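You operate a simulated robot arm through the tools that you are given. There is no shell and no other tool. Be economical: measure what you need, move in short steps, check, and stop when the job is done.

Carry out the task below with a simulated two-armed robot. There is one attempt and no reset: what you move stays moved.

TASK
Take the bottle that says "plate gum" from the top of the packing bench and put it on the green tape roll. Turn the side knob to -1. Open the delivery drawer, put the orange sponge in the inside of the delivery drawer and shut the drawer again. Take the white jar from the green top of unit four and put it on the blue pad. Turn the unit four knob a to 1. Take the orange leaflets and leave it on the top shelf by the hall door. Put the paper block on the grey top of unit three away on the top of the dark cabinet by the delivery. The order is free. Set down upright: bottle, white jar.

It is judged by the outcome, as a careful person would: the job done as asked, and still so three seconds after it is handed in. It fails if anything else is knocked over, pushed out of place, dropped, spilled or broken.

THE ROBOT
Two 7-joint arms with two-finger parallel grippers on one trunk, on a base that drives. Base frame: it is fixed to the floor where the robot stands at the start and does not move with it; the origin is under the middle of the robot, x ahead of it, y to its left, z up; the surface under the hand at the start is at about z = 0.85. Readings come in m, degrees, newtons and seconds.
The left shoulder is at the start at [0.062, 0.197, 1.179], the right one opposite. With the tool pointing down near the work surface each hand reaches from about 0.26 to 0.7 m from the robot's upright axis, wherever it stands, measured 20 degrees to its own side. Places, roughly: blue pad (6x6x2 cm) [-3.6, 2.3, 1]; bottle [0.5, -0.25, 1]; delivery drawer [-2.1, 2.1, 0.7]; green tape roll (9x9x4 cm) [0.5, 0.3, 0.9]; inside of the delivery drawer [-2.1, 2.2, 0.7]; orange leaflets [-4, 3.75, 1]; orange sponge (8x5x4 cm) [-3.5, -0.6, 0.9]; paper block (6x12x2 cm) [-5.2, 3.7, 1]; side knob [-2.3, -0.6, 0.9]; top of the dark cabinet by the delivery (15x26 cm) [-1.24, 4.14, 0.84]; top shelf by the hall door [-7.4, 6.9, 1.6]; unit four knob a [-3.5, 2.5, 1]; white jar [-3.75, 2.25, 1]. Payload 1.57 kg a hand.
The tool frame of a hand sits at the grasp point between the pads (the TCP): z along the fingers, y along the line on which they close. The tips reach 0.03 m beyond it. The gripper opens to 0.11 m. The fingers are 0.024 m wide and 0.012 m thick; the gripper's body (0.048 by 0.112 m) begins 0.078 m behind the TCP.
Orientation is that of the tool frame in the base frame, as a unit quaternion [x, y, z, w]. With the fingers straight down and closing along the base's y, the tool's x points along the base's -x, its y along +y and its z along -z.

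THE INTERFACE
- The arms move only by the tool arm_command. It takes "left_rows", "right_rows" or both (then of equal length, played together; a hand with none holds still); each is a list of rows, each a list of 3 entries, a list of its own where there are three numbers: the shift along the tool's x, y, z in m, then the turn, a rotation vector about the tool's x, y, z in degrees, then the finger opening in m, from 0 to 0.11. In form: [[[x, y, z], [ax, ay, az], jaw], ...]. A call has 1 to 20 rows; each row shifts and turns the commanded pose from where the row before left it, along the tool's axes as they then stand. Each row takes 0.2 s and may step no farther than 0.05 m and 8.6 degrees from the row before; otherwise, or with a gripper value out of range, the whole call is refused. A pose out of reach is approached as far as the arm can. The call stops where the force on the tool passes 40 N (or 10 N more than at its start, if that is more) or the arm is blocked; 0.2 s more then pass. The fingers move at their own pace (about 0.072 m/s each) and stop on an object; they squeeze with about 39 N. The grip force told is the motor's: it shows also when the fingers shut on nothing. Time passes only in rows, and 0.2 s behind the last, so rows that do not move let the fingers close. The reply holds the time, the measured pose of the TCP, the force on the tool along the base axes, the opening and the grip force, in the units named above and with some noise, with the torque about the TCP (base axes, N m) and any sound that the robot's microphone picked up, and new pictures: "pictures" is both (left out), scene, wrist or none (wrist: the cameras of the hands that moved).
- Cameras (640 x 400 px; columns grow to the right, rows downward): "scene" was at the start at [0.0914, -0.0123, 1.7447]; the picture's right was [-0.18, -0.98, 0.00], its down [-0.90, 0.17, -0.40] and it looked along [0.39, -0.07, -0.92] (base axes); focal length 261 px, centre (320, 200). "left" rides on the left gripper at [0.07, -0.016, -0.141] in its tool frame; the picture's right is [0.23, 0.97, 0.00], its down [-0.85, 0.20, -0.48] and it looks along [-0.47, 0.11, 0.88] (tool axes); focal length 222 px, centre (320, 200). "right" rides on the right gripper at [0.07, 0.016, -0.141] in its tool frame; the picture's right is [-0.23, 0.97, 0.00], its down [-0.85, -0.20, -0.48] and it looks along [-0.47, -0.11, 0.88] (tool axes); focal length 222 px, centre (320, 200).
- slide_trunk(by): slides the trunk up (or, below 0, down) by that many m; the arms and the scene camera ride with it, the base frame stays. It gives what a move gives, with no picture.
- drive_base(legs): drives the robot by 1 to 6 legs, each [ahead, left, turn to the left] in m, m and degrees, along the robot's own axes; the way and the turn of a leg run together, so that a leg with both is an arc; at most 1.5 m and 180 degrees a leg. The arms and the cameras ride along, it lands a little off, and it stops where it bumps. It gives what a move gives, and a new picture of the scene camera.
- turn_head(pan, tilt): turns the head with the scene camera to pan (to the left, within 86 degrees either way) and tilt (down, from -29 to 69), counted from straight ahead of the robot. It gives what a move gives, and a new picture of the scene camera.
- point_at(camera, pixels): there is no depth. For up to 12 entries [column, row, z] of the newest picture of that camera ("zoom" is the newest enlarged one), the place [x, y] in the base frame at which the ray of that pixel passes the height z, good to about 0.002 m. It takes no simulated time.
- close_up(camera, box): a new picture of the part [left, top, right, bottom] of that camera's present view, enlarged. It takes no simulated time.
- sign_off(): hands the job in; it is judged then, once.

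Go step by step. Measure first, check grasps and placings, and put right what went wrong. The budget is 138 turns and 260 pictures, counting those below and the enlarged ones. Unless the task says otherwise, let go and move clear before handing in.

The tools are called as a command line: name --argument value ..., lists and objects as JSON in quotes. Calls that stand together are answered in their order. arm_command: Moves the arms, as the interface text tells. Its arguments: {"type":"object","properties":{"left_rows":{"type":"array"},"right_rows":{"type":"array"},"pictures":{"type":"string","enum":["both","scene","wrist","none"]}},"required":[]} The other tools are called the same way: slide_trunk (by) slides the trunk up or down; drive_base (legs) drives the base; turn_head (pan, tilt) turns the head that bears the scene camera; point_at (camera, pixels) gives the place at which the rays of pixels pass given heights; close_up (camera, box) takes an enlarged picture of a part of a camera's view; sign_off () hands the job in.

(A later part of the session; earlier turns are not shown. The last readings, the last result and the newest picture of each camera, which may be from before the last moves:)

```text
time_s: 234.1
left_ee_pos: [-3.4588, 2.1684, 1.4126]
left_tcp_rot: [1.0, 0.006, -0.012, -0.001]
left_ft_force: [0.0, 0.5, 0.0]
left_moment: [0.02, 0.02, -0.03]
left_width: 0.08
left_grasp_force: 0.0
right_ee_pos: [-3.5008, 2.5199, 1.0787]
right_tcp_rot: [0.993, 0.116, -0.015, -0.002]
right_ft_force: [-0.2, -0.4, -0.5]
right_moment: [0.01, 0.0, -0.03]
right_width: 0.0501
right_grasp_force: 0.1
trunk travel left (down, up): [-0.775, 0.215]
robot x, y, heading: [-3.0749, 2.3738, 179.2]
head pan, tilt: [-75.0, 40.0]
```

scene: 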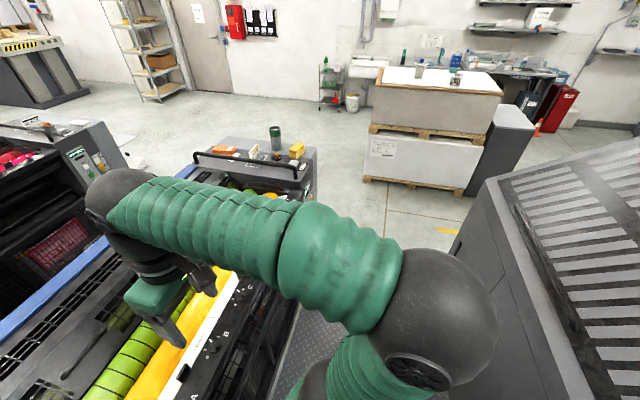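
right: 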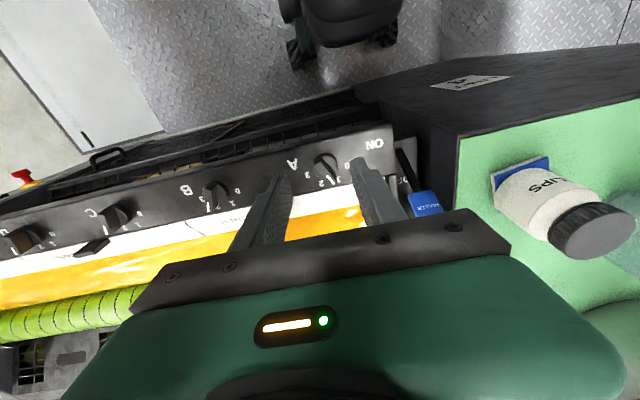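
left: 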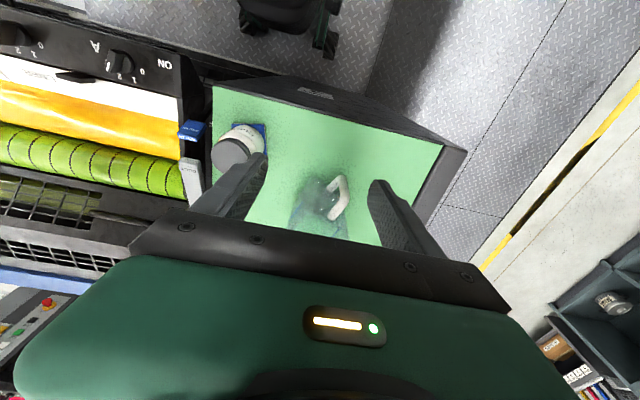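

Pose is 8 mm off in x; I correct, descend, grip, turn 14° to end at 27° (allowing for slack), release and rise.

arm_command --right_rows '[[[0.007, 0.004, 0.02], [0, 0, 0], 0.05], [[0, 0, 0.03], [0, 0, 0], 0.05], [[0, 0, 0.014], [0, 0, 0], 0.05], [[0, 0, 0], [0, 0, 0], 0.0], [[0, 0, 0], [0, 0, 0], 0.0], [[0, 0, 0], [0, 0, 0], 0.0], [[0, 0, 0], [0, 0, -7], 0.0], [[0, 0, 0], [0, 0, -7], 0.0], [[0, 0, 0], [0, 0, 0], 0.0]]' --pictures "none"

arm_command --right_rows '[[[0, 0, 0], [0, 0, 0], 0.05], [[0, 0, 0], [0, 0, 0], 0.05], [[0, 0, -0.03], [0, 0, 0], 0.05], [[0, 0, -0.045], [0, 0, 7], 0.05], [[0, 0, -0.045], [0, 0, 7], 0.05], [[0.01, -0.03, -0.035], [0, 0, 7], 0.05], [[0.01, -0.03, -0.035], [0, 0, 7], 0.05], [[0.02, -0.035, -0.02], [0, 0, 0], 0.05], [[0.02, 0, -0.04], [0, 0, 0], 0.05], [[0.02, 0, -0.04], [0, 0, 0], 0.05]]' --pictures "none"

turn_head --pan 0 --tilt 55

close_up --camera "scene" --box '[320, 220, 420, 290]'

```text
time_s: 236.1
left_ee_pos: [-3.4584, 2.1727, 1.4117]
left_tcp_rot: [1.0, 0.005, -0.014, 0.0]
left_ft_force: [-0.1, 0.3, -0.1]
left_moment: [0.01, 0.04, 0.01]
left_width: 0.0799
left_grasp_force: 0.1
right_ee_pos: [-3.4973, 2.5183, 1.0136]
right_tcp_rot: [0.972, 0.235, -0.015, -0.003]
right_ft_force: [0.7, 11.6, -0.2]
right_moment: [-0.4, 0.32, -0.07]
right_width: 0.0111
right_grasp_force: 28.4
trunk travel left (down, up): [-0.775, 0.215]
robot x, y, heading: [-3.0752, 2.3763, 179.3]
head pan, tilt: [-75.0, 40.0]
```

```text
time_s: 238.3
left_ee_pos: [-3.4559, 2.1668, 1.4131]
left_tcp_rot: [1.0, 0.004, -0.014, -0.002]
left_ft_force: [-0.3, 0.0, 0.1]
left_moment: [-0.01, 0.01, -0.03]
left_width: 0.0801
left_grasp_force: 0.2
right_ee_pos: [-3.4153, 2.6099, 1.2987]
right_tcp_rot: [1.0, -0.007, -0.015, -0.002]
right_ft_force: [0.1, 0.4, -0.1]
right_moment: [0.0, 0.02, 0.02]
right_width: 0.0501
right_grasp_force: 0.0
trunk travel left (down, up): [-0.775, 0.215]
robot x, y, heading: [-3.0814, 2.3769, 179.2]
head pan, tilt: [-75.0, 40.0]
```

```text
time_s: 239.7
left_ee_pos: [-3.4586, 2.1686, 1.4121]
left_tcp_rot: [1.0, 0.005, -0.013, -0.001]
left_ft_force: [0.1, 0.5, 0.1]
left_moment: [-0.01, -0.01, -0.03]
left_width: 0.0797
left_grasp_force: 0.0
right_ee_pos: [-3.4177, 2.6115, 1.2978]
right_tcp_rot: [1.0, -0.006, -0.014, -0.001]
right_ft_force: [-0.5, 0.2, 0.2]
right_moment: [-0.01, 0.03, -0.01]
right_width: 0.05
right_grasp_force: 0.0
trunk travel left (down, up): [-0.775, 0.215]
robot x, y, heading: [-3.0779, 2.3743, 179.4]
head pan, tilt: [0.0, 55.0]
```

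scene: 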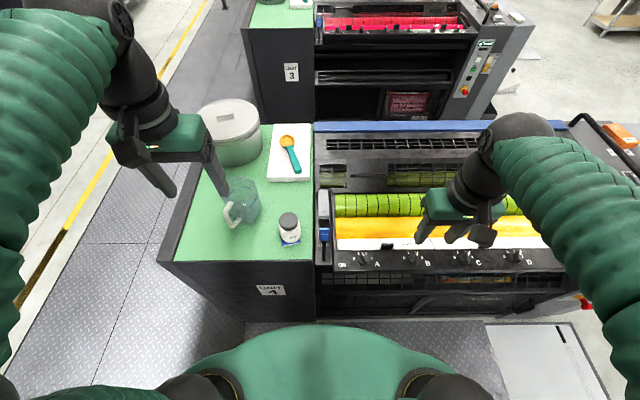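

```text
5.71 times, centred on (370, 255) of scene
```

zoom: 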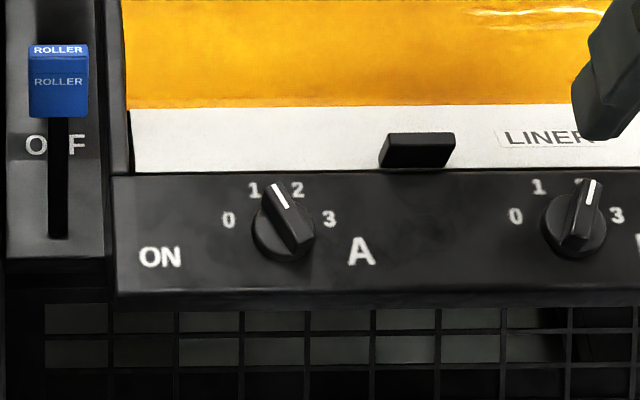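

The knob stayed at the same angle even after over-turning: it has detents and sits in detent 1 (B at 2 differs by about 40°). Knob done. Now I raise the right hand and slide on along +y through the gap toward the far end of the units.

arm_command --right_rows '[[[0.01, 0, -0.04], [0, 0, 0], 0.08], [[0.01, 0, -0.04], [0, 0, 0], 0.08], [[0.01, 0.02, -0.04], [0, 0, 0], 0.08], [[0, 0.03, 0], [0, 0, 0], 0.08], [[0, 0.03, 0], [0, 0, 0], 0.08]]' --pictures "none"

drive_base --legs '[[0, -0.7, 0.5], [0, -1.4, 0]]'

```text
time_s: 240.9
left_ee_pos: [-3.4582, 2.1671, 1.4128]
left_tcp_rot: [1.0, 0.005, -0.013, -0.003]
left_ft_force: [1.1, 0.8, -0.9]
left_moment: [0.0, 0.0, 0.0]
left_width: 0.0801
left_grasp_force: 0.0
right_ee_pos: [-3.3879, 2.531, 1.4222]
right_tcp_rot: [1.0, -0.007, -0.014, -0.001]
right_ft_force: [0.5, -0.2, 0.2]
right_moment: [-0.01, 0.0, 0.0]
right_width: 0.0801
right_grasp_force: 0.0
trunk travel left (down, up): [-0.775, 0.215]
robot x, y, heading: [-3.0779, 2.3726, 179.3]
head pan, tilt: [0.0, 55.0]
```

```text
time_s: 251.4
left_ee_pos: [-3.4304, 4.2846, 1.4122]
left_tcp_rot: [1.0, 0.0, -0.013, -0.002]
left_ft_force: [0.6, -0.1, 1.3]
left_moment: [0.03, 0.0, -0.02]
left_width: 0.08
left_grasp_force: 0.0
right_ee_pos: [-3.357, 4.6456, 1.4225]
right_tcp_rot: [1.0, -0.011, -0.015, -0.002]
right_ft_force: [0.5, -0.2, -0.5]
right_moment: [0.0, -0.01, 0.0]
right_width: 0.0798
right_grasp_force: 0.1
trunk travel left (down, up): [-0.775, 0.215]
robot x, y, heading: [-3.0524, 4.4885, 178.4]
head pan, tilt: [0.0, 55.0]
```

scene: 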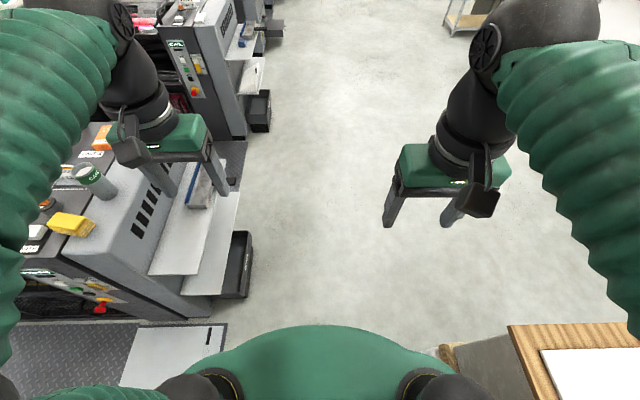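

I'm past the gap at (-3.05,4.49). The unit's end top with the orange leaflets is at left; I pan left to see it well.

turn_head --pan 45 --tilt 40

close_up --camera "scene" --box '[220, 100, 520, 290]'

```text
time_s: 252.5
left_ee_pos: [-3.432, 4.2848, 1.4119]
left_tcp_rot: [1.0, 0.0, -0.014, -0.002]
left_ft_force: [1.0, -0.4, -0.3]
left_moment: [0.02, -0.03, -0.01]
left_width: 0.08
left_grasp_force: 0.1
right_ee_pos: [-3.3558, 4.6481, 1.4214]
right_tcp_rot: [1.0, -0.011, -0.015, 0.0]
right_ft_force: [-0.2, -0.9, -0.4]
right_moment: [-0.07, 0.01, -0.02]
right_width: 0.0798
right_grasp_force: 0.1
trunk travel left (down, up): [-0.775, 0.215]
robot x, y, heading: [-3.0471, 4.4914, 178.5]
head pan, tilt: [45.0, 40.0]
```

scene: 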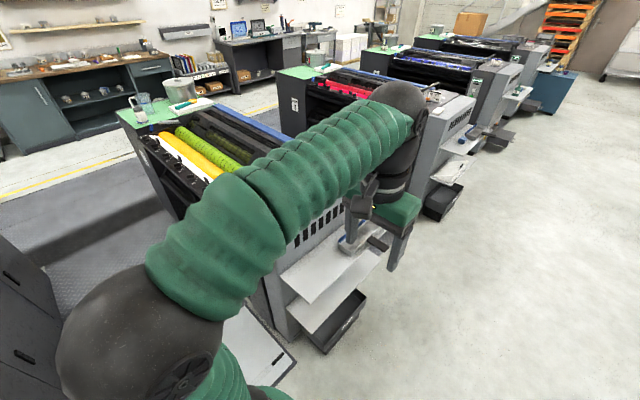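

```text
2.11 times, centred on (370, 195) of scene
```

zoom: 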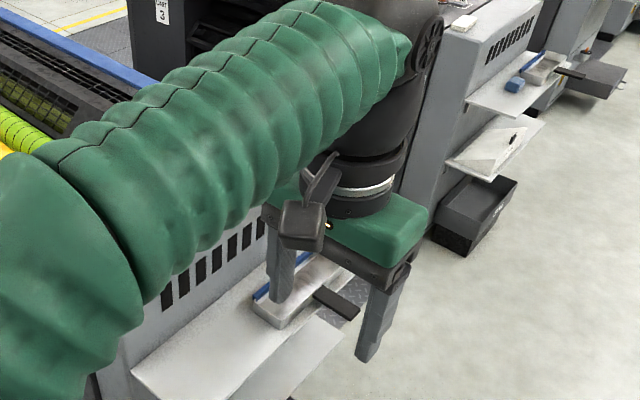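

The trays and bin stick out from the unit's end. I drive around to face it: diagonal to about (-3.97,4.85), then turn left 90°.

drive_base --legs '[[0.45, -0.05, 0], [0.47, -0.3, 0], [0, 0, 91.5]]'

turn_head --pan 0 --tilt 45

```text
time_s: 262.0
left_ee_pos: [-3.7354, 4.4913, 1.4123]
left_tcp_rot: [0.691, 0.723, -0.01, 0.008]
left_ft_force: [0.0, -0.6, 0.3]
left_moment: [0.0, 0.0, -0.03]
left_width: 0.08
left_grasp_force: 0.1
right_ee_pos: [-4.0995, 4.5502, 1.4229]
right_tcp_rot: [0.699, 0.715, -0.01, 0.011]
right_ft_force: [0.4, 0.7, 0.0]
right_moment: [0.03, 0.03, 0.01]
right_width: 0.08
right_grasp_force: 0.1
trunk travel left (down, up): [-0.775, 0.215]
robot x, y, heading: [-3.9507, 4.8664, -89.0]
head pan, tilt: [45.0, 40.0]
```

scene: 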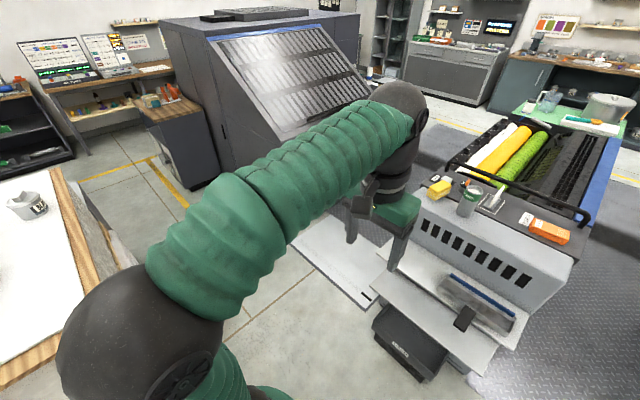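

```text
time_s: 263.1
left_ee_pos: [-3.7348, 4.4919, 1.412]
left_tcp_rot: [0.691, 0.723, -0.011, 0.008]
left_ft_force: [-0.2, 0.4, -0.6]
left_moment: [0.05, -0.01, -0.01]
left_width: 0.0799
left_grasp_force: 0.0
right_ee_pos: [-4.0996, 4.5493, 1.4225]
right_tcp_rot: [0.699, 0.715, -0.011, 0.011]
right_ft_force: [0.2, -0.5, 0.0]
right_moment: [0.01, 0.03, -0.01]
right_width: 0.0799
right_grasp_force: 0.0
trunk travel left (down, up): [-0.775, 0.215]
robot x, y, heading: [-3.9573, 4.8637, -88.7]
head pan, tilt: [0.0, 45.0]
```

scene: 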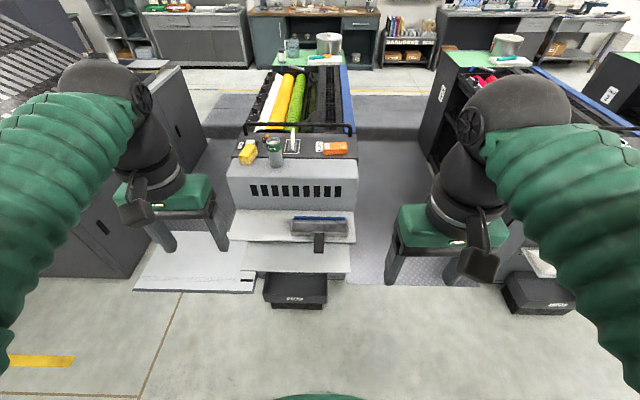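

The orange leaflets are at (335,148) on unit four's end; I measure them, trays and bin.

point_at --camera "scene" --pixels '[[335, 148, 1.0], [335, 148, 1.03], [292, 241, 0.75], [292, 273, 0.5], [295, 306, 0.0], [265, 303, 0.0], [230, 178, 0.98], [357, 175, 0.98]]'

close_up --camera "scene" --box '[220, 120, 380, 260]'

```text
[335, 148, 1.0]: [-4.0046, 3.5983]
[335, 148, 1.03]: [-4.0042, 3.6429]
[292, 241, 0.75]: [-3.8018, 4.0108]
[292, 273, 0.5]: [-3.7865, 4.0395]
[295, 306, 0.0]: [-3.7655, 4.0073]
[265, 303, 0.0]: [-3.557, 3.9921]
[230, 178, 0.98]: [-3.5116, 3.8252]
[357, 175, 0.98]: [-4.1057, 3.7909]
```

```text
2.86 times, centred on (300, 190) of scene
```

zoom: 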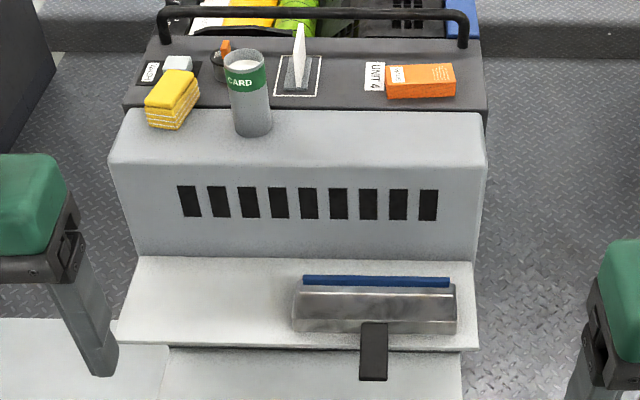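

The leaflets at about (-4.0,3.63) are behind trays reaching y≈4.03, so I need to know my base footprint; I look at my wheels with a wrist camera.

close_up --camera "right" --box '[0, 0, 640, 400]'

```text
1.00 times, centred on (320, 200) of right (not enlarged: the box is as wide or as high as the picture)
```

zoom: 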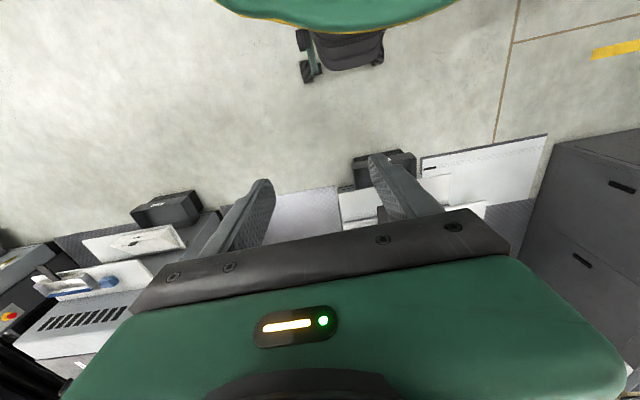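

point_at --camera "zoom" --pixels '[[310, 82, 0.0], [372, 62, 0.0], [340, 70, 0.1], [310, 72, 0.05], [385, 40, 0.2], [295, 38, 0.2], [168, 222, 0.0], [200, 205, 0.0], [350, 32, 0.6], [350, 32, 0.9], [180, 245, 0.5]]'

```text
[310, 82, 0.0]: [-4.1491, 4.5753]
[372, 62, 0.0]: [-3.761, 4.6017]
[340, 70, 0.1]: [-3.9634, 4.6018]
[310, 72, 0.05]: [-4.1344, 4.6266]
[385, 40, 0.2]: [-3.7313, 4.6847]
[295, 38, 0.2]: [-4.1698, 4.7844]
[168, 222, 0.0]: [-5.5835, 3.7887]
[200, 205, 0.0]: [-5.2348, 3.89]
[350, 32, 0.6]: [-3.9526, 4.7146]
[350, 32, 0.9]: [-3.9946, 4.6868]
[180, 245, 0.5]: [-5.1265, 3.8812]
```

My wheels reach only 0.29 m ahead and ±0.2 m sideways, so I can enter the gap left of unit four. I drive to about (-4.38,4.2), facing -y.

drive_base --legs '[[0, -0.42, -1.3], [0.62, 0, 0]]'

turn_head --pan 25 --tilt 60

```text
time_s: 268.8
left_ee_pos: [-4.1601, 3.8684, 1.4128]
left_tcp_rot: [0.695, 0.719, -0.011, 0.009]
left_ft_force: [-0.9, 0.4, -0.8]
left_moment: [-0.04, -0.01, -0.01]
left_width: 0.0798
left_grasp_force: 0.1
right_ee_pos: [-4.5237, 3.9307, 1.4212]
right_tcp_rot: [0.703, 0.711, -0.01, 0.011]
right_ft_force: [-0.3, -0.9, -0.2]
right_moment: [0.0, 0.01, -0.02]
right_width: 0.0799
right_grasp_force: 0.0
trunk travel left (down, up): [-0.775, 0.215]
robot x, y, heading: [-4.3737, 4.2398, -89.5]
head pan, tilt: [0.0, 45.0]
```

scene: 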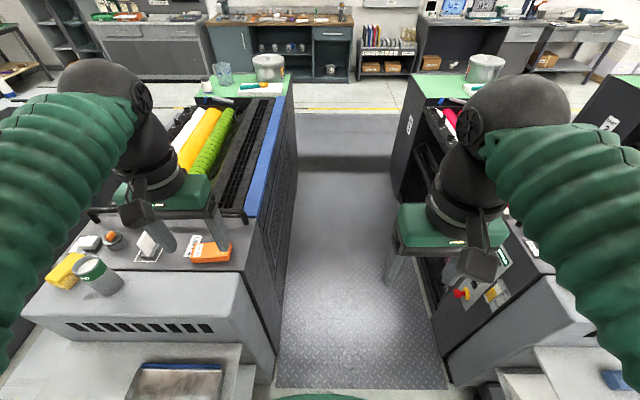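

```text
time_s: 269.7
left_ee_pos: [-4.1593, 3.866, 1.4125]
left_tcp_rot: [0.695, 0.719, -0.011, 0.008]
left_ft_force: [-0.3, 0.3, -1.0]
left_moment: [0.0, 0.02, 0.03]
left_width: 0.08
left_grasp_force: 0.0
right_ee_pos: [-4.5245, 3.9285, 1.4217]
right_tcp_rot: [0.704, 0.71, -0.01, 0.01]
right_ft_force: [0.1, 0.0, 0.5]
right_moment: [0.0, -0.01, 0.0]
right_width: 0.0801
right_grasp_force: 0.0
trunk travel left (down, up): [-0.775, 0.215]
robot x, y, heading: [-4.3751, 4.2402, -89.5]
head pan, tilt: [25.0, 60.0]
```

scene: 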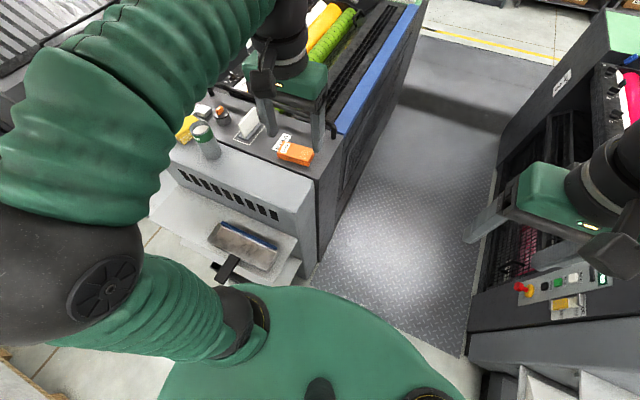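

The leaflets are at (296,153) beside the left hand. I zoom and measure, with the left wrist view as second ray.

close_up --camera "left" --box '[200, 60, 440, 210]'

point_at --camera "scene" --pixels '[[296, 153, 0.98], [296, 153, 1.02], [296, 153, 1.06], [278, 149, 1.02], [314, 156, 1.02]]'

```text
2.67 times, centred on (320, 135) of left
```

zoom: 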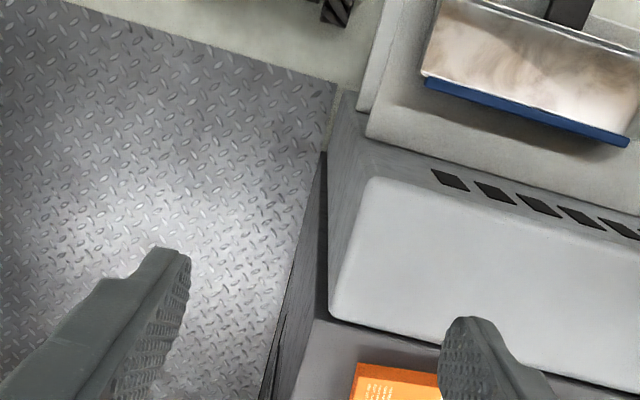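

```text
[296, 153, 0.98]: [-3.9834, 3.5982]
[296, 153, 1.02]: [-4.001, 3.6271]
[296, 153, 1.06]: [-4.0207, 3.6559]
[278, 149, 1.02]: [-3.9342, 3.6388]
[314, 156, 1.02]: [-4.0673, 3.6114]
```

I move the left hand above the leaflets and rotate it 90° so the fingers close along y (across the stack's short side).

arm_command --left_rows '[[[-0.036, 0.026, 0], [0, 0, 0], 0.1], [[-0.036, 0.026, 0.01], [0, 0, 0], 0.1], [[-0.036, 0.026, 0.02], [0, 0, 0], 0.1], [[-0.036, 0.026, 0.02], [0, 0, 0], 0.1], [[-0.036, 0.026, 0.02], [0, 0, 0], 0.1], [[-0.036, 0.026, 0.02], [0, 0, 0], 0.1], [[0, 0, 0.02], [0, 0, 8.2], 0.1], [[0, 0, 0.02], [0, 0, 8.2], 0.1], [[0, 0, 0.02], [0, 0, 8.2], 0.1], [[0, 0, 0], [0, 0, 8.2], 0.1], [[0, 0, 0], [0, 0, 8.2], 0.1], [[0, 0, 0], [0, 0, 8.2], 0.1], [[0, 0, 0], [0, 0, 8.2], 0.1], [[0, 0, 0], [0, 0, 8.2], 0.1], [[0, 0, 0], [0, 0, 8.2], 0.1], [[0, 0, 0], [0, 0, 8.2], 0.1], [[0, 0, 0], [0, 0, 8.2], 0.1]]' --pictures "both"

```text
time_s: 273.3
left_ee_pos: [-3.9974, 3.6557, 1.2642]
left_tcp_rot: [1.0, 0.014, -0.002, 0.013]
left_ft_force: [0.3, 0.7, 0.8]
left_moment: [0.0, 0.0, -0.01]
left_width: 0.0999
left_grasp_force: 0.0
left hand out of reach, approached as far as the arm can: row 6
right_ee_pos: [-4.5235, 3.9289, 1.421]
right_tcp_rot: [0.704, 0.711, -0.01, 0.009]
right_ft_force: [0.4, -0.2, -0.1]
right_moment: [-0.01, 0.02, 0.03]
right_width: 0.0799
right_grasp_force: 0.1
trunk travel left (down, up): [-0.775, 0.215]
robot x, y, heading: [-4.3758, 4.2384, -89.7]
head pan, tilt: [25.0, 60.0]
```

scene: 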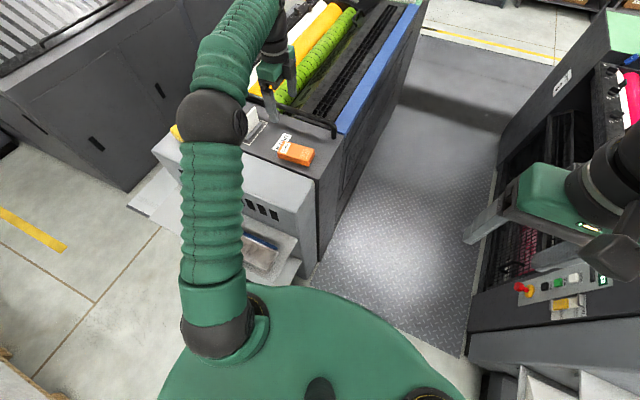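
left: 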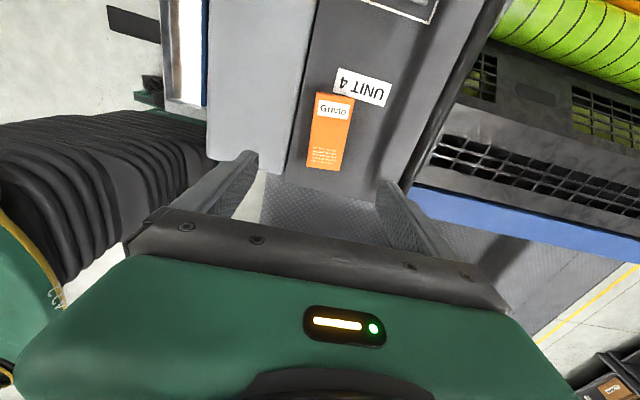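

The leaflet box ("Grivto") is at (330,131) in the left view. I triangulate with the scene (296,155).

point_at --camera "left" --pixels '[[330, 131, 0.99], [330, 131, 1.02], [330, 131, 1.05], [318, 93, 1.02], [354, 97, 1.02], [307, 165, 1.02], [342, 170, 1.02], [325, 190, 0.98]]'

point_at --camera "scene" --pixels '[[296, 152, 0.99], [296, 152, 1.02], [296, 152, 1.05], [280, 143, 1.02], [315, 150, 1.02]]'

close_up --camera "scene" --box '[240, 110, 360, 190]'

```text
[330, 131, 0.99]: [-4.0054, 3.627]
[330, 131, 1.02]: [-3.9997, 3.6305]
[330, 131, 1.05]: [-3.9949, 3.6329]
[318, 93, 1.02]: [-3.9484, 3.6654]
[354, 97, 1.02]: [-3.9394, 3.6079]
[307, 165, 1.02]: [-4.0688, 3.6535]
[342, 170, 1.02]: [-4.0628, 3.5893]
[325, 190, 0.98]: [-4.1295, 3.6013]
```

```text
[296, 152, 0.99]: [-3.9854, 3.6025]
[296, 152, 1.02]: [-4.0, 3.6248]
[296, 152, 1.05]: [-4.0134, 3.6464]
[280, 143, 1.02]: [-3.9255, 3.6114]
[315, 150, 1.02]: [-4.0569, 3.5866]
```

```text
5.00 times, centred on (300, 150) of scene
```

zoom: 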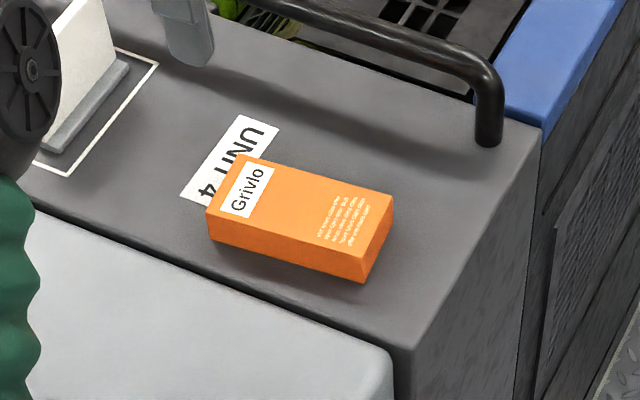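

Box centre (-4.003,3.629), 12×6 cm, yaw 7°, top about 1.02. I align, open to 0.09 and descend to TCP 1.03, then close.

arm_command --left_rows '[[[-0.0055, 0.027, 0], [0, 0, -5.6], 0.09], [[0, 0, 0.045], [0, 0, 0], 0.09], [[0, 0, 0.045], [0, 0, 0], 0.09], [[0, 0, 0.045], [0, 0, 0], 0.09], [[0, 0, 0.045], [0, 0, 0], 0.09], [[0, 0, 0], [0, 0, 0], 0.09]]' --pictures "wrist"

```text
time_s: 274.7
left_ee_pos: [-4.0028, 3.6213, 1.0867]
left_tcp_rot: [0.998, 0.063, -0.003, 0.013]
left_ft_force: [-0.4, 0.6, -0.1]
left_moment: [-0.01, 0.01, 0.0]
left_width: 0.0899
left_grasp_force: 0.0
right_ee_pos: [-4.5229, 3.9292, 1.4225]
right_tcp_rot: [0.704, 0.71, -0.011, 0.01]
right_ft_force: [0.2, -0.2, -0.1]
right_moment: [0.0, 0.0, 0.01]
right_width: 0.0801
right_grasp_force: 0.0
trunk travel left (down, up): [-0.775, 0.215]
robot x, y, heading: [-4.3767, 4.2433, -89.8]
head pan, tilt: [25.0, 60.0]
```

left: 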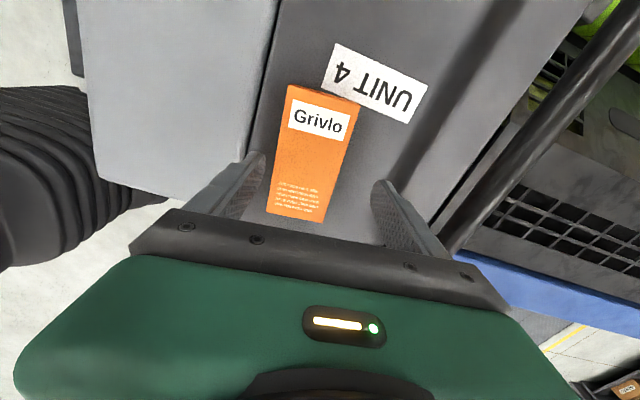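

I recheck the box centre from this nearer view.

point_at --camera "left" --pixels '[[310, 152, 1.02], [287, 86, 1.02], [359, 98, 1.02], [268, 211, 1.02], [327, 222, 1.02], [310, 152, 1.0]]'

```text
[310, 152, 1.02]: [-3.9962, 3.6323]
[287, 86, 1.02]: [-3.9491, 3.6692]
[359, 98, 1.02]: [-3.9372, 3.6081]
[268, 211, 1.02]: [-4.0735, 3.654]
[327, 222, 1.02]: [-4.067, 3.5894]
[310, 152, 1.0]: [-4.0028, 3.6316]
```

Centre (-4.006,3.630): I shift 9 mm in y, descend and close.

arm_command --left_rows '[[[-0.002, -0.009, 0.02], [0, 0, 0], 0.09], [[0, 0, 0.02], [0, 0, 0], 0.09], [[0, 0, 0.01], [0, 0, 0], 0.09], [[0, 0, 0.005], [0, 0, 0], 0.09], [[0, 0, 0], [0, 0, 0], 0.0], [[0, 0, 0], [0, 0, 0], 0.0], [[0, 0, 0], [0, 0, 0], 0.0]]' --pictures "wrist"

```text
time_s: 276.3
left_ee_pos: [-4.0089, 3.6336, 1.035]
left_tcp_rot: [0.998, 0.064, -0.002, 0.015]
left_ft_force: [0.5, 15.2, 21.8]
left_moment: [1.25, 0.05, -0.01]
left_width: 0.0592
left_grasp_force: 38.9
right_ee_pos: [-4.5254, 3.9362, 1.4226]
right_tcp_rot: [0.704, 0.71, -0.012, 0.012]
right_ft_force: [-0.4, 0.7, 0.3]
right_moment: [0.01, 0.02, 0.01]
right_width: 0.08
right_grasp_force: 0.1
trunk travel left (down, up): [-0.775, 0.215]
robot x, y, heading: [-4.3773, 4.2429, -89.6]
head pan, tilt: [25.0, 60.0]
```

left: 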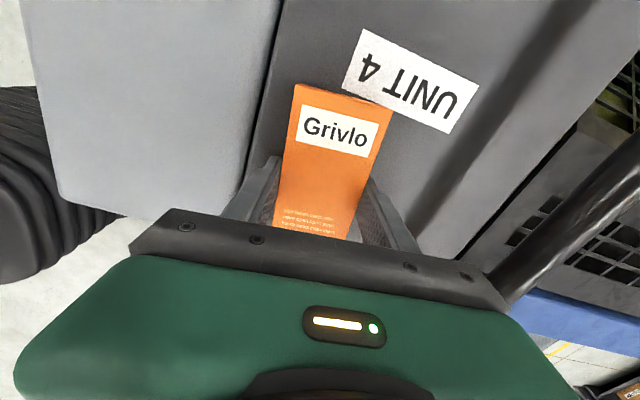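

Gripped at 0.059. I lift straight up and pull the box back toward the robot.

arm_command --left_rows '[[[0, 0, -0.02], [0, 0, 0], 0.0], [[0, 0, -0.045], [0, 0, 0], 0.0], [[0, 0, -0.045], [0, 0, 0], 0.0], [[0, 0, -0.045], [0, 0, 0], 0.0], [[0, 0, -0.045], [0, 0, 0], 0.0], [[0, 0, -0.045], [0, 0, 0], 0.0], [[0, 0, -0.045], [0, 0, 0], 0.0], [[-0.03, -0.035, 0], [0, 0, 0], 0.0], [[-0.03, -0.035, 0], [0, 0, 0], 0.0], [[-0.03, -0.035, 0], [0, 0, 0], 0.0], [[-0.03, -0.035, 0], [0, 0, 0], 0.0], [[-0.03, -0.035, 0], [0, 0, 0], 0.0], [[0, -0.035, 0], [0, 0, 0], 0.0]]' --pictures "wrist"

turn_head --pan -80 --tilt 20

```text
time_s: 279.1
left_ee_pos: [-4.1836, 3.8396, 1.3032]
left_tcp_rot: [0.998, 0.063, -0.002, 0.014]
left_ft_force: [-0.2, 0.1, -1.6]
left_moment: [-0.04, 0.0, 0.03]
left_width: 0.0592
left_grasp_force: 38.7
left hand out of reach, approached as far as the arm can: row 7
right_ee_pos: [-4.5252, 3.93, 1.4227]
right_tcp_rot: [0.703, 0.711, -0.01, 0.011]
right_ft_force: [-0.1, 0.1, -0.5]
right_moment: [0.0, 0.01, 0.02]
right_width: 0.0802
right_grasp_force: 0.0
trunk travel left (down, up): [-0.775, 0.215]
robot x, y, heading: [-4.3757, 4.2402, -89.3]
head pan, tilt: [25.0, 60.0]
```

left: 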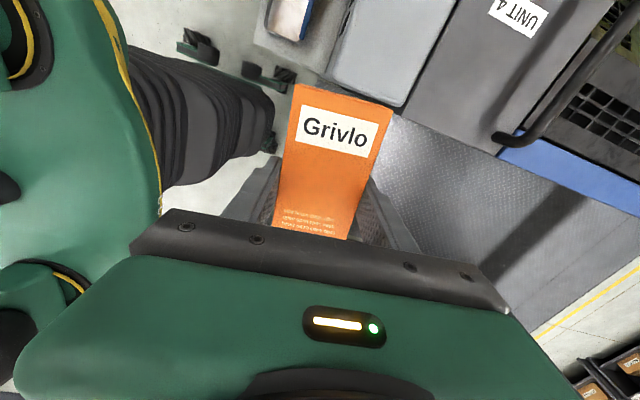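

```text
time_s: 280.9
left_ee_pos: [-4.1831, 3.8378, 1.3036]
left_tcp_rot: [0.998, 0.064, -0.002, 0.012]
left_ft_force: [0.0, -0.6, -1.0]
left_moment: [0.0, 0.02, -0.03]
left_width: 0.0593
left_grasp_force: 39.4
right_ee_pos: [-4.5228, 3.9291, 1.422]
right_tcp_rot: [0.703, 0.711, -0.01, 0.01]
right_ft_force: [-0.3, -0.3, 0.2]
right_moment: [0.0, 0.0, -0.01]
right_width: 0.0803
right_grasp_force: 0.1
trunk travel left (down, up): [-0.775, 0.215]
robot x, y, heading: [-4.3745, 4.2426, -89.4]
head pan, tilt: [-80.0, 20.0]
```

scene: 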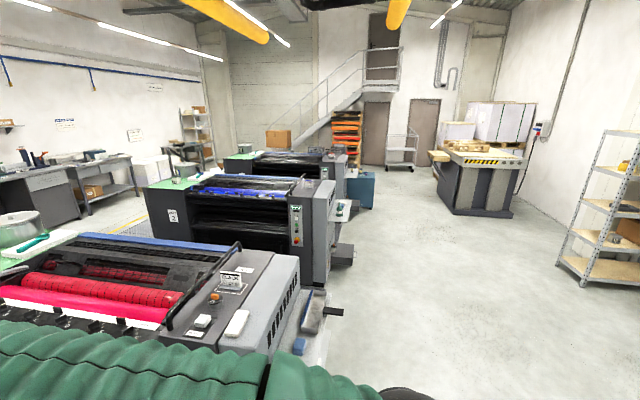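

The rack by the hall door is at right (610,200). I back out, turn around and drive toward it, stopping short to look.

drive_base --legs '[[-0.65, 0, 0], [0, 0, 179.5], [0, 1.45, 0], [0, 1.4, 0], [0.7, 0, 0]]'

turn_head --pan 10 --tilt 10

```text
time_s: 308.4
left_ee_pos: [-7.3088, 6.2444, 1.3034]
left_tcp_rot: [-0.026, 1.0, 0.013, 0.003]
left_ft_force: [1.9, -0.3, -1.3]
left_moment: [0.02, 0.02, 0.01]
left_width: 0.059
left_grasp_force: 39.0
right_ee_pos: [-6.9752, 6.1288, 1.4226]
right_tcp_rot: [-0.683, 0.73, 0.01, 0.011]
right_ft_force: [0.7, 0.2, -0.1]
right_moment: [0.01, 0.03, -0.02]
right_width: 0.0801
right_grasp_force: 0.1
trunk travel left (down, up): [-0.775, 0.215]
robot x, y, heading: [-7.147, 5.83, 85.9]
head pan, tilt: [-80.0, 20.0]
```

scene: 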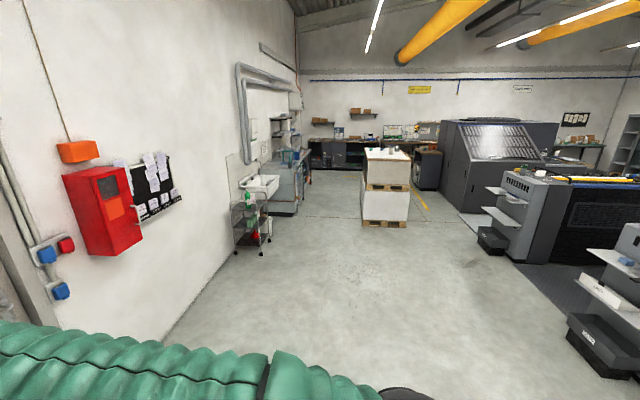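

```text
time_s: 310.1
left_ee_pos: [-7.3099, 6.248, 1.3035]
left_tcp_rot: [-0.026, 1.0, 0.012, 0.002]
left_ft_force: [0.1, 0.3, -1.7]
left_moment: [-0.01, -0.03, -0.01]
left_width: 0.0593
left_grasp_force: 39.3
right_ee_pos: [-6.9769, 6.1315, 1.4212]
right_tcp_rot: [-0.683, 0.73, 0.01, 0.011]
right_ft_force: [0.4, -0.3, -0.1]
right_moment: [0.02, 0.04, 0.02]
right_width: 0.0803
right_grasp_force: 0.0
trunk travel left (down, up): [-0.775, 0.215]
robot x, y, heading: [-7.1493, 5.8298, 86.0]
head pan, tilt: [10.0, 10.0]
```

scene: 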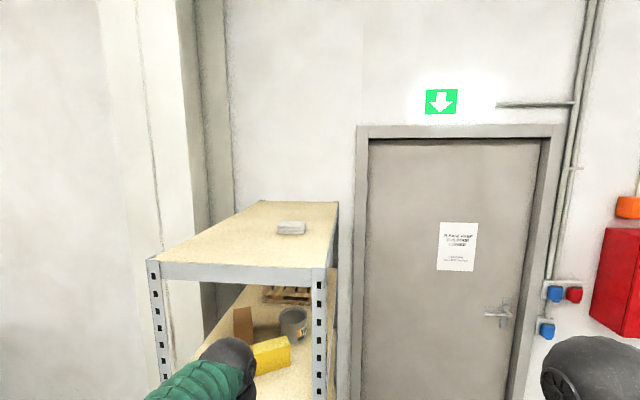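

The rack's top shelf is ahead-left with a small grey item at (291,228). I measure its front corners.

point_at --camera "scene" --pixels '[[150, 260, 1.6], [325, 268, 1.6], [338, 203, 1.6], [260, 202, 1.6], [291, 233, 1.6], [235, 250, 1.6], [150, 260, 1.55], [325, 268, 1.55]]'

close_up --camera "left" --box '[0, 0, 640, 400]'

```text
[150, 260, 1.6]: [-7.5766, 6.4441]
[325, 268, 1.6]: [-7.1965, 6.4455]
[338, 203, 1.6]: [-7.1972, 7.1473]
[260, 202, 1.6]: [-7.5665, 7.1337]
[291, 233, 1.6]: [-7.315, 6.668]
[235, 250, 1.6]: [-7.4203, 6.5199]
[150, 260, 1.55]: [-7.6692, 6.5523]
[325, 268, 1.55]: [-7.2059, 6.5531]
```

```text
1.00 times, centred on (320, 200) of left (not enlarged: the box is as wide or as high as the picture)
```

zoom: 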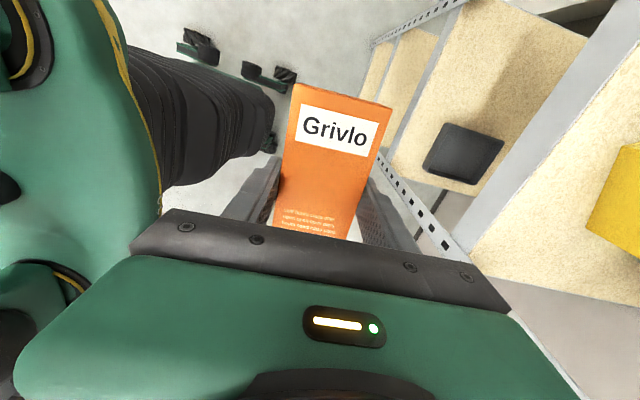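

The top shelf spans x -7.58…-7.20, y 6.44…7.14 at z≈1.6. I'll serve it from its long side (facing -x). First raise trunk and the left hand.

slide_trunk --by 0.21

arm_command --left_rows '[[[0, 0, -0.04], [0, 0, 0], 0.0], [[0, 0, -0.04], [0, 0, 0], 0.0], [[0, 0, -0.04], [0, 0, 0], 0.0], [[0, 0, -0.04], [0, 0, 0], 0.0], [[0, 0, -0.04], [0, 0, 0], 0.0], [[0, 0, 0], [0, 0, 0], 0.0]]' --pictures "none"

drive_base --legs '[[0, -0.4, 0], [0, 0, 94]]'

```text
time_s: 312.3
left_ee_pos: [-7.309, 6.2462, 1.5133]
left_tcp_rot: [-0.025, 1.0, 0.012, 0.002]
left_ft_force: [0.4, 0.0, -2.3]
left_moment: [0.01, -0.05, 0.02]
left_width: 0.059
left_grasp_force: 38.8
right_ee_pos: [-6.9755, 6.1308, 1.6322]
right_tcp_rot: [-0.683, 0.73, 0.01, 0.009]
right_ft_force: [1.3, 0.0, 0.1]
right_moment: [-0.01, 0.0, 0.03]
right_width: 0.0801
right_grasp_force: 0.1
trunk travel left (down, up): [-0.985, 0.005]
robot x, y, heading: [-7.1495, 5.8304, 86.2]
head pan, tilt: [10.0, 10.0]
```

```text
time_s: 313.7
left_ee_pos: [-7.3101, 6.2421, 1.7147]
left_tcp_rot: [-0.025, 1.0, 0.012, 0.002]
left_ft_force: [0.4, -0.8, -1.2]
left_moment: [0.0, -0.03, -0.01]
left_width: 0.0594
left_grasp_force: 39.1
right_ee_pos: [-6.9759, 6.1305, 1.6315]
right_tcp_rot: [-0.684, 0.73, 0.01, 0.01]
right_ft_force: [1.0, -0.4, -0.7]
right_moment: [0.02, 0.0, 0.01]
right_width: 0.0801
right_grasp_force: 0.1
trunk travel left (down, up): [-0.985, 0.005]
robot x, y, heading: [-7.1495, 5.8327, 86.2]
head pan, tilt: [10.0, 10.0]
```

```text
time_s: 320.3
left_ee_pos: [-7.1374, 5.5896, 1.7125]
left_tcp_rot: [0.764, -0.645, -0.012, 0.006]
left_ft_force: [0.0, -0.5, -1.4]
left_moment: [0.04, 0.02, 0.01]
left_width: 0.0593
left_grasp_force: 39.1
right_ee_pos: [-7.0669, 5.9339, 1.6318]
right_tcp_rot: [1.0, 0.026, -0.014, 0.0]
right_ft_force: [0.1, -0.2, -0.1]
right_moment: [0.01, -0.02, 0.02]
right_width: 0.0802
right_grasp_force: 0.1
trunk travel left (down, up): [-0.985, 0.005]
robot x, y, heading: [-6.7472, 5.8004, -177.2]
head pan, tilt: [10.0, 10.0]
```

scene: 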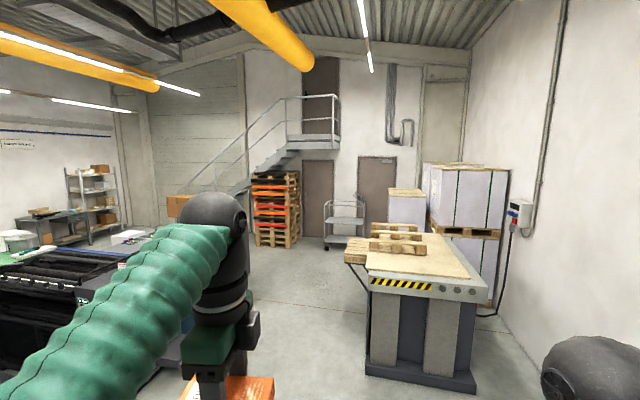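

Height reached (TCP 1.71). I slide right 0.75 m alongside the rack and look.

drive_base --legs '[[0, -0.75, -2.8]]'

turn_head --pan 5 --tilt 35

```text
time_s: 324.4
left_ee_pos: [-7.168, 6.3581, 1.7136]
left_tcp_rot: [0.749, -0.663, -0.011, 0.006]
left_ft_force: [-1.1, -0.3, -1.0]
left_moment: [-0.02, -0.02, -0.01]
left_width: 0.0594
left_grasp_force: 38.9
right_ee_pos: [-7.0806, 6.6993, 1.632]
right_tcp_rot: [1.0, 0.002, -0.014, -0.002]
right_ft_force: [0.1, 0.0, -0.1]
right_moment: [-0.04, -0.02, 0.0]
right_width: 0.0798
right_grasp_force: 0.1
trunk travel left (down, up): [-0.985, 0.005]
robot x, y, heading: [-6.7655, 6.5533, -179.8]
head pan, tilt: [10.0, 10.0]
```

scene: 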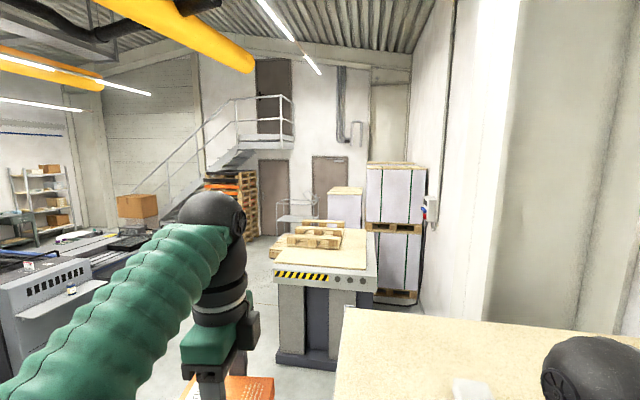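

```text
time_s: 325.3
left_ee_pos: [-7.1681, 6.3623, 1.7128]
left_tcp_rot: [0.749, -0.663, -0.01, 0.007]
left_ft_force: [-1.1, 0.0, -1.4]
left_moment: [-0.03, -0.01, 0.02]
left_width: 0.0593
left_grasp_force: 39.1
right_ee_pos: [-7.0815, 6.7049, 1.6313]
right_tcp_rot: [1.0, 0.001, -0.014, 0.0]
right_ft_force: [-0.6, -0.6, -0.2]
right_moment: [0.02, -0.02, -0.01]
right_width: 0.0799
right_grasp_force: 0.1
trunk travel left (down, up): [-0.985, 0.005]
robot x, y, heading: [-6.7692, 6.5536, -179.8]
head pan, tilt: [5.0, 35.0]
```

scene: 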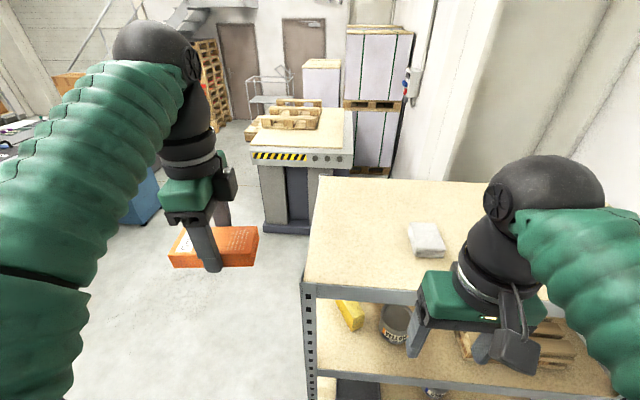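

The shelf top is in view: near-left corner (304,282), far-left (322,178), grey item (425,240). I measure.

point_at --camera "scene" --pixels '[[304, 281, 1.6], [322, 178, 1.6], [304, 281, 1.57], [322, 178, 1.57], [425, 248, 1.6], [360, 235, 1.6], [407, 232, 1.6], [410, 257, 1.6]]'

```text
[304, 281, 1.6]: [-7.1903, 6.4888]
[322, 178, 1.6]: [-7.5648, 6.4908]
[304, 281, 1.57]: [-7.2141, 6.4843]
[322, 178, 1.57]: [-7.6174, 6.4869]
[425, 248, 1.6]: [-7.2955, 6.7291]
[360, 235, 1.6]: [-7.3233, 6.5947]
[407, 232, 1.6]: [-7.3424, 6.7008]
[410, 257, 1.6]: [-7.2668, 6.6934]
```

Shelf z≈1.58, its free corner spans y 6.49–6.69. I raise the right hand, drive 0.1 m closer, and move the box over (-7.33,6.585).

arm_command --left_rows '[[[-0.0402, 0.0, 0], [0, 0, 0], 0.0], [[-0.0402, 0.0, 0], [0, 0, 0], 0.0], [[-0.0402, 0.0, 0], [0, 0, 0], 0.0], [[-0.0402, 0.0, 0], [0, 0, 0], 0.0], [[-0.0402, 0.0, 0], [0, 0, 0], 0.0], [[-0.0402, 0.0, 0], [0, 0, 0], 0.0]]' --right_rows '[[[0.01, -0.02, -0.03], [0, 0, 0], 0.08], [[0.01, -0.02, -0.03], [0, 0, 0], 0.08], [[0.01, -0.02, -0.02], [0, 0, 0], 0.08], [[0.01, -0.02, -0.02], [0, 0, 0], 0.08], [[0.0, 0, 0], [0, 0, 0], 0.08], [[0, 0, 0], [0, 0, 0], 0.08]]' --pictures "none"

drive_base --legs '[[0.1, 0, 0]]'

```text
time_s: 326.7
left_ee_pos: [-7.1688, 6.5598, 1.7011]
left_tcp_rot: [0.749, -0.663, -0.012, 0.007]
left_ft_force: [-0.5, -0.1, -2.5]
left_moment: [0.0, 0.0, 0.01]
left_width: 0.0592
left_grasp_force: 38.8
left hand out of reach, approached as far as the arm can: row 4, 5, 6
right_ee_pos: [-7.041, 6.7774, 1.7252]
right_tcp_rot: [1.0, 0.002, -0.013, -0.001]
right_ft_force: [-0.1, 0.3, -0.1]
right_moment: [-0.03, -0.04, 0.0]
right_width: 0.0799
right_grasp_force: 0.0
right hand out of reach, approached as far as the arm can: row 4
trunk travel left (down, up): [-0.985, 0.005]
robot x, y, heading: [-6.7676, 6.5547, -180.0]
head pan, tilt: [5.0, 35.0]
```

```text
time_s: 327.8
left_ee_pos: [-7.242, 6.5643, 1.7087]
left_tcp_rot: [0.746, -0.666, -0.019, 0.013]
left_ft_force: [0.3, 0.6, -0.4]
left_moment: [0.02, 0.07, 0.0]
left_width: 0.0592
left_grasp_force: 38.5
right_ee_pos: [-7.112, 6.7825, 1.7294]
right_tcp_rot: [1.0, -0.001, -0.022, 0.001]
right_ft_force: [0.3, -0.1, 0.9]
right_moment: [0.01, 0.08, -0.03]
right_width: 0.08
right_grasp_force: 0.0
trunk travel left (down, up): [-0.985, 0.005]
robot x, y, heading: [-6.868, 6.5547, 179.9]
head pan, tilt: [5.0, 35.0]
```

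scene: 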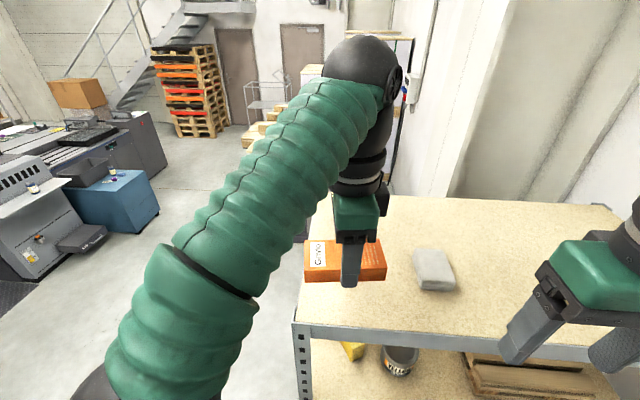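

The box hovers at (-7.242,6.564); I move it 8 cm deeper and 2 cm in +y while descending slightly.

arm_command --left_rows '[[[-0.01, 0.0, 0.015], [0, 0, 0], 0.0], [[-0.01, 0.025, 0.01], [0, 0, 0], 0.0], [[-0.01, 0.025, 0.005], [0, 0, 0], 0.0], [[0, 0.025, 0], [0, 0, 0], 0.0], [[0, 0.01, 0], [0, 0, 0], 0.0], [[0, 0, 0], [0, 0, 0], 0.0]]' --pictures "scene"

```text
time_s: 329.2
left_ee_pos: [-7.3318, 6.5756, 1.6679]
left_tcp_rot: [0.746, -0.665, -0.014, 0.008]
left_ft_force: [-0.4, -0.1, -2.0]
left_moment: [-0.01, -0.04, 0.02]
left_width: 0.0594
left_grasp_force: 39.3
left hand out of reach, approached as far as the arm can: row 4, 5
right_ee_pos: [-7.1397, 6.781, 1.7252]
right_tcp_rot: [1.0, -0.002, -0.015, 0.0]
right_ft_force: [-0.1, 0.6, 0.3]
right_moment: [0.0, -0.01, -0.01]
right_width: 0.08
right_grasp_force: 0.0
trunk travel left (down, up): [-0.985, 0.005]
robot x, y, heading: [-6.8688, 6.5519, 179.8]
head pan, tilt: [5.0, 35.0]
```

scene: 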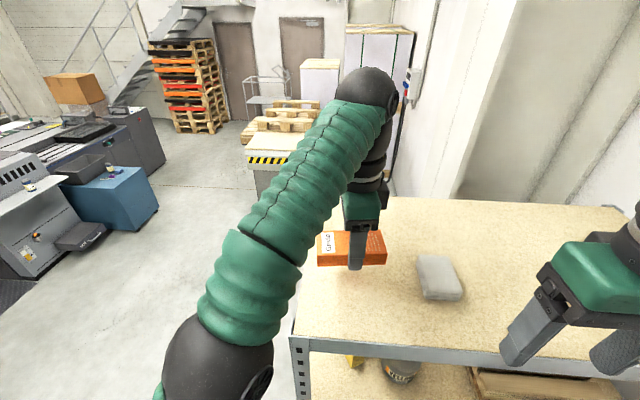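

Over the shelf now. I lower in small steps until contact.

arm_command --left_rows '[[[0, 0, 0.015], [0, 0, 0], 0.0], [[0, 0, 0.01], [0, 0, 0], 0.0], [[0, 0, 0.006], [0, 0, 0], 0.0], [[0, 0, 0.005], [0, 0, 0], 0.0], [[0, 0, 0.005], [0, 0, 0], 0.0], [[0, 0, 0.005], [0, 0, 0], 0.0], [[0, 0, 0.005], [0, 0, 0], 0.0], [[0, 0, 0.005], [0, 0, 0], 0.0], [[0, 0, 0.005], [0, 0, 0], 0.0]]' --pictures "none"

```text
time_s: 331.2
left_ee_pos: [-7.3288, 6.5767, 1.6117]
left_tcp_rot: [0.747, -0.665, -0.018, 0.011]
left_ft_force: [-8.2, -0.2, 38.8]
left_moment: [-1.31, -1.27, -0.25]
left_width: 0.0595
left_grasp_force: 39.1
right_ee_pos: [-7.1354, 6.7822, 1.7259]
right_tcp_rot: [1.0, -0.002, -0.016, 0.0]
right_ft_force: [0.1, 0.1, 0.0]
right_moment: [0.0, -0.02, 0.0]
right_width: 0.0801
right_grasp_force: 0.0
trunk travel left (down, up): [-0.985, 0.005]
robot x, y, heading: [-6.8631, 6.5523, 179.7]
head pan, tilt: [5.0, 35.0]
```

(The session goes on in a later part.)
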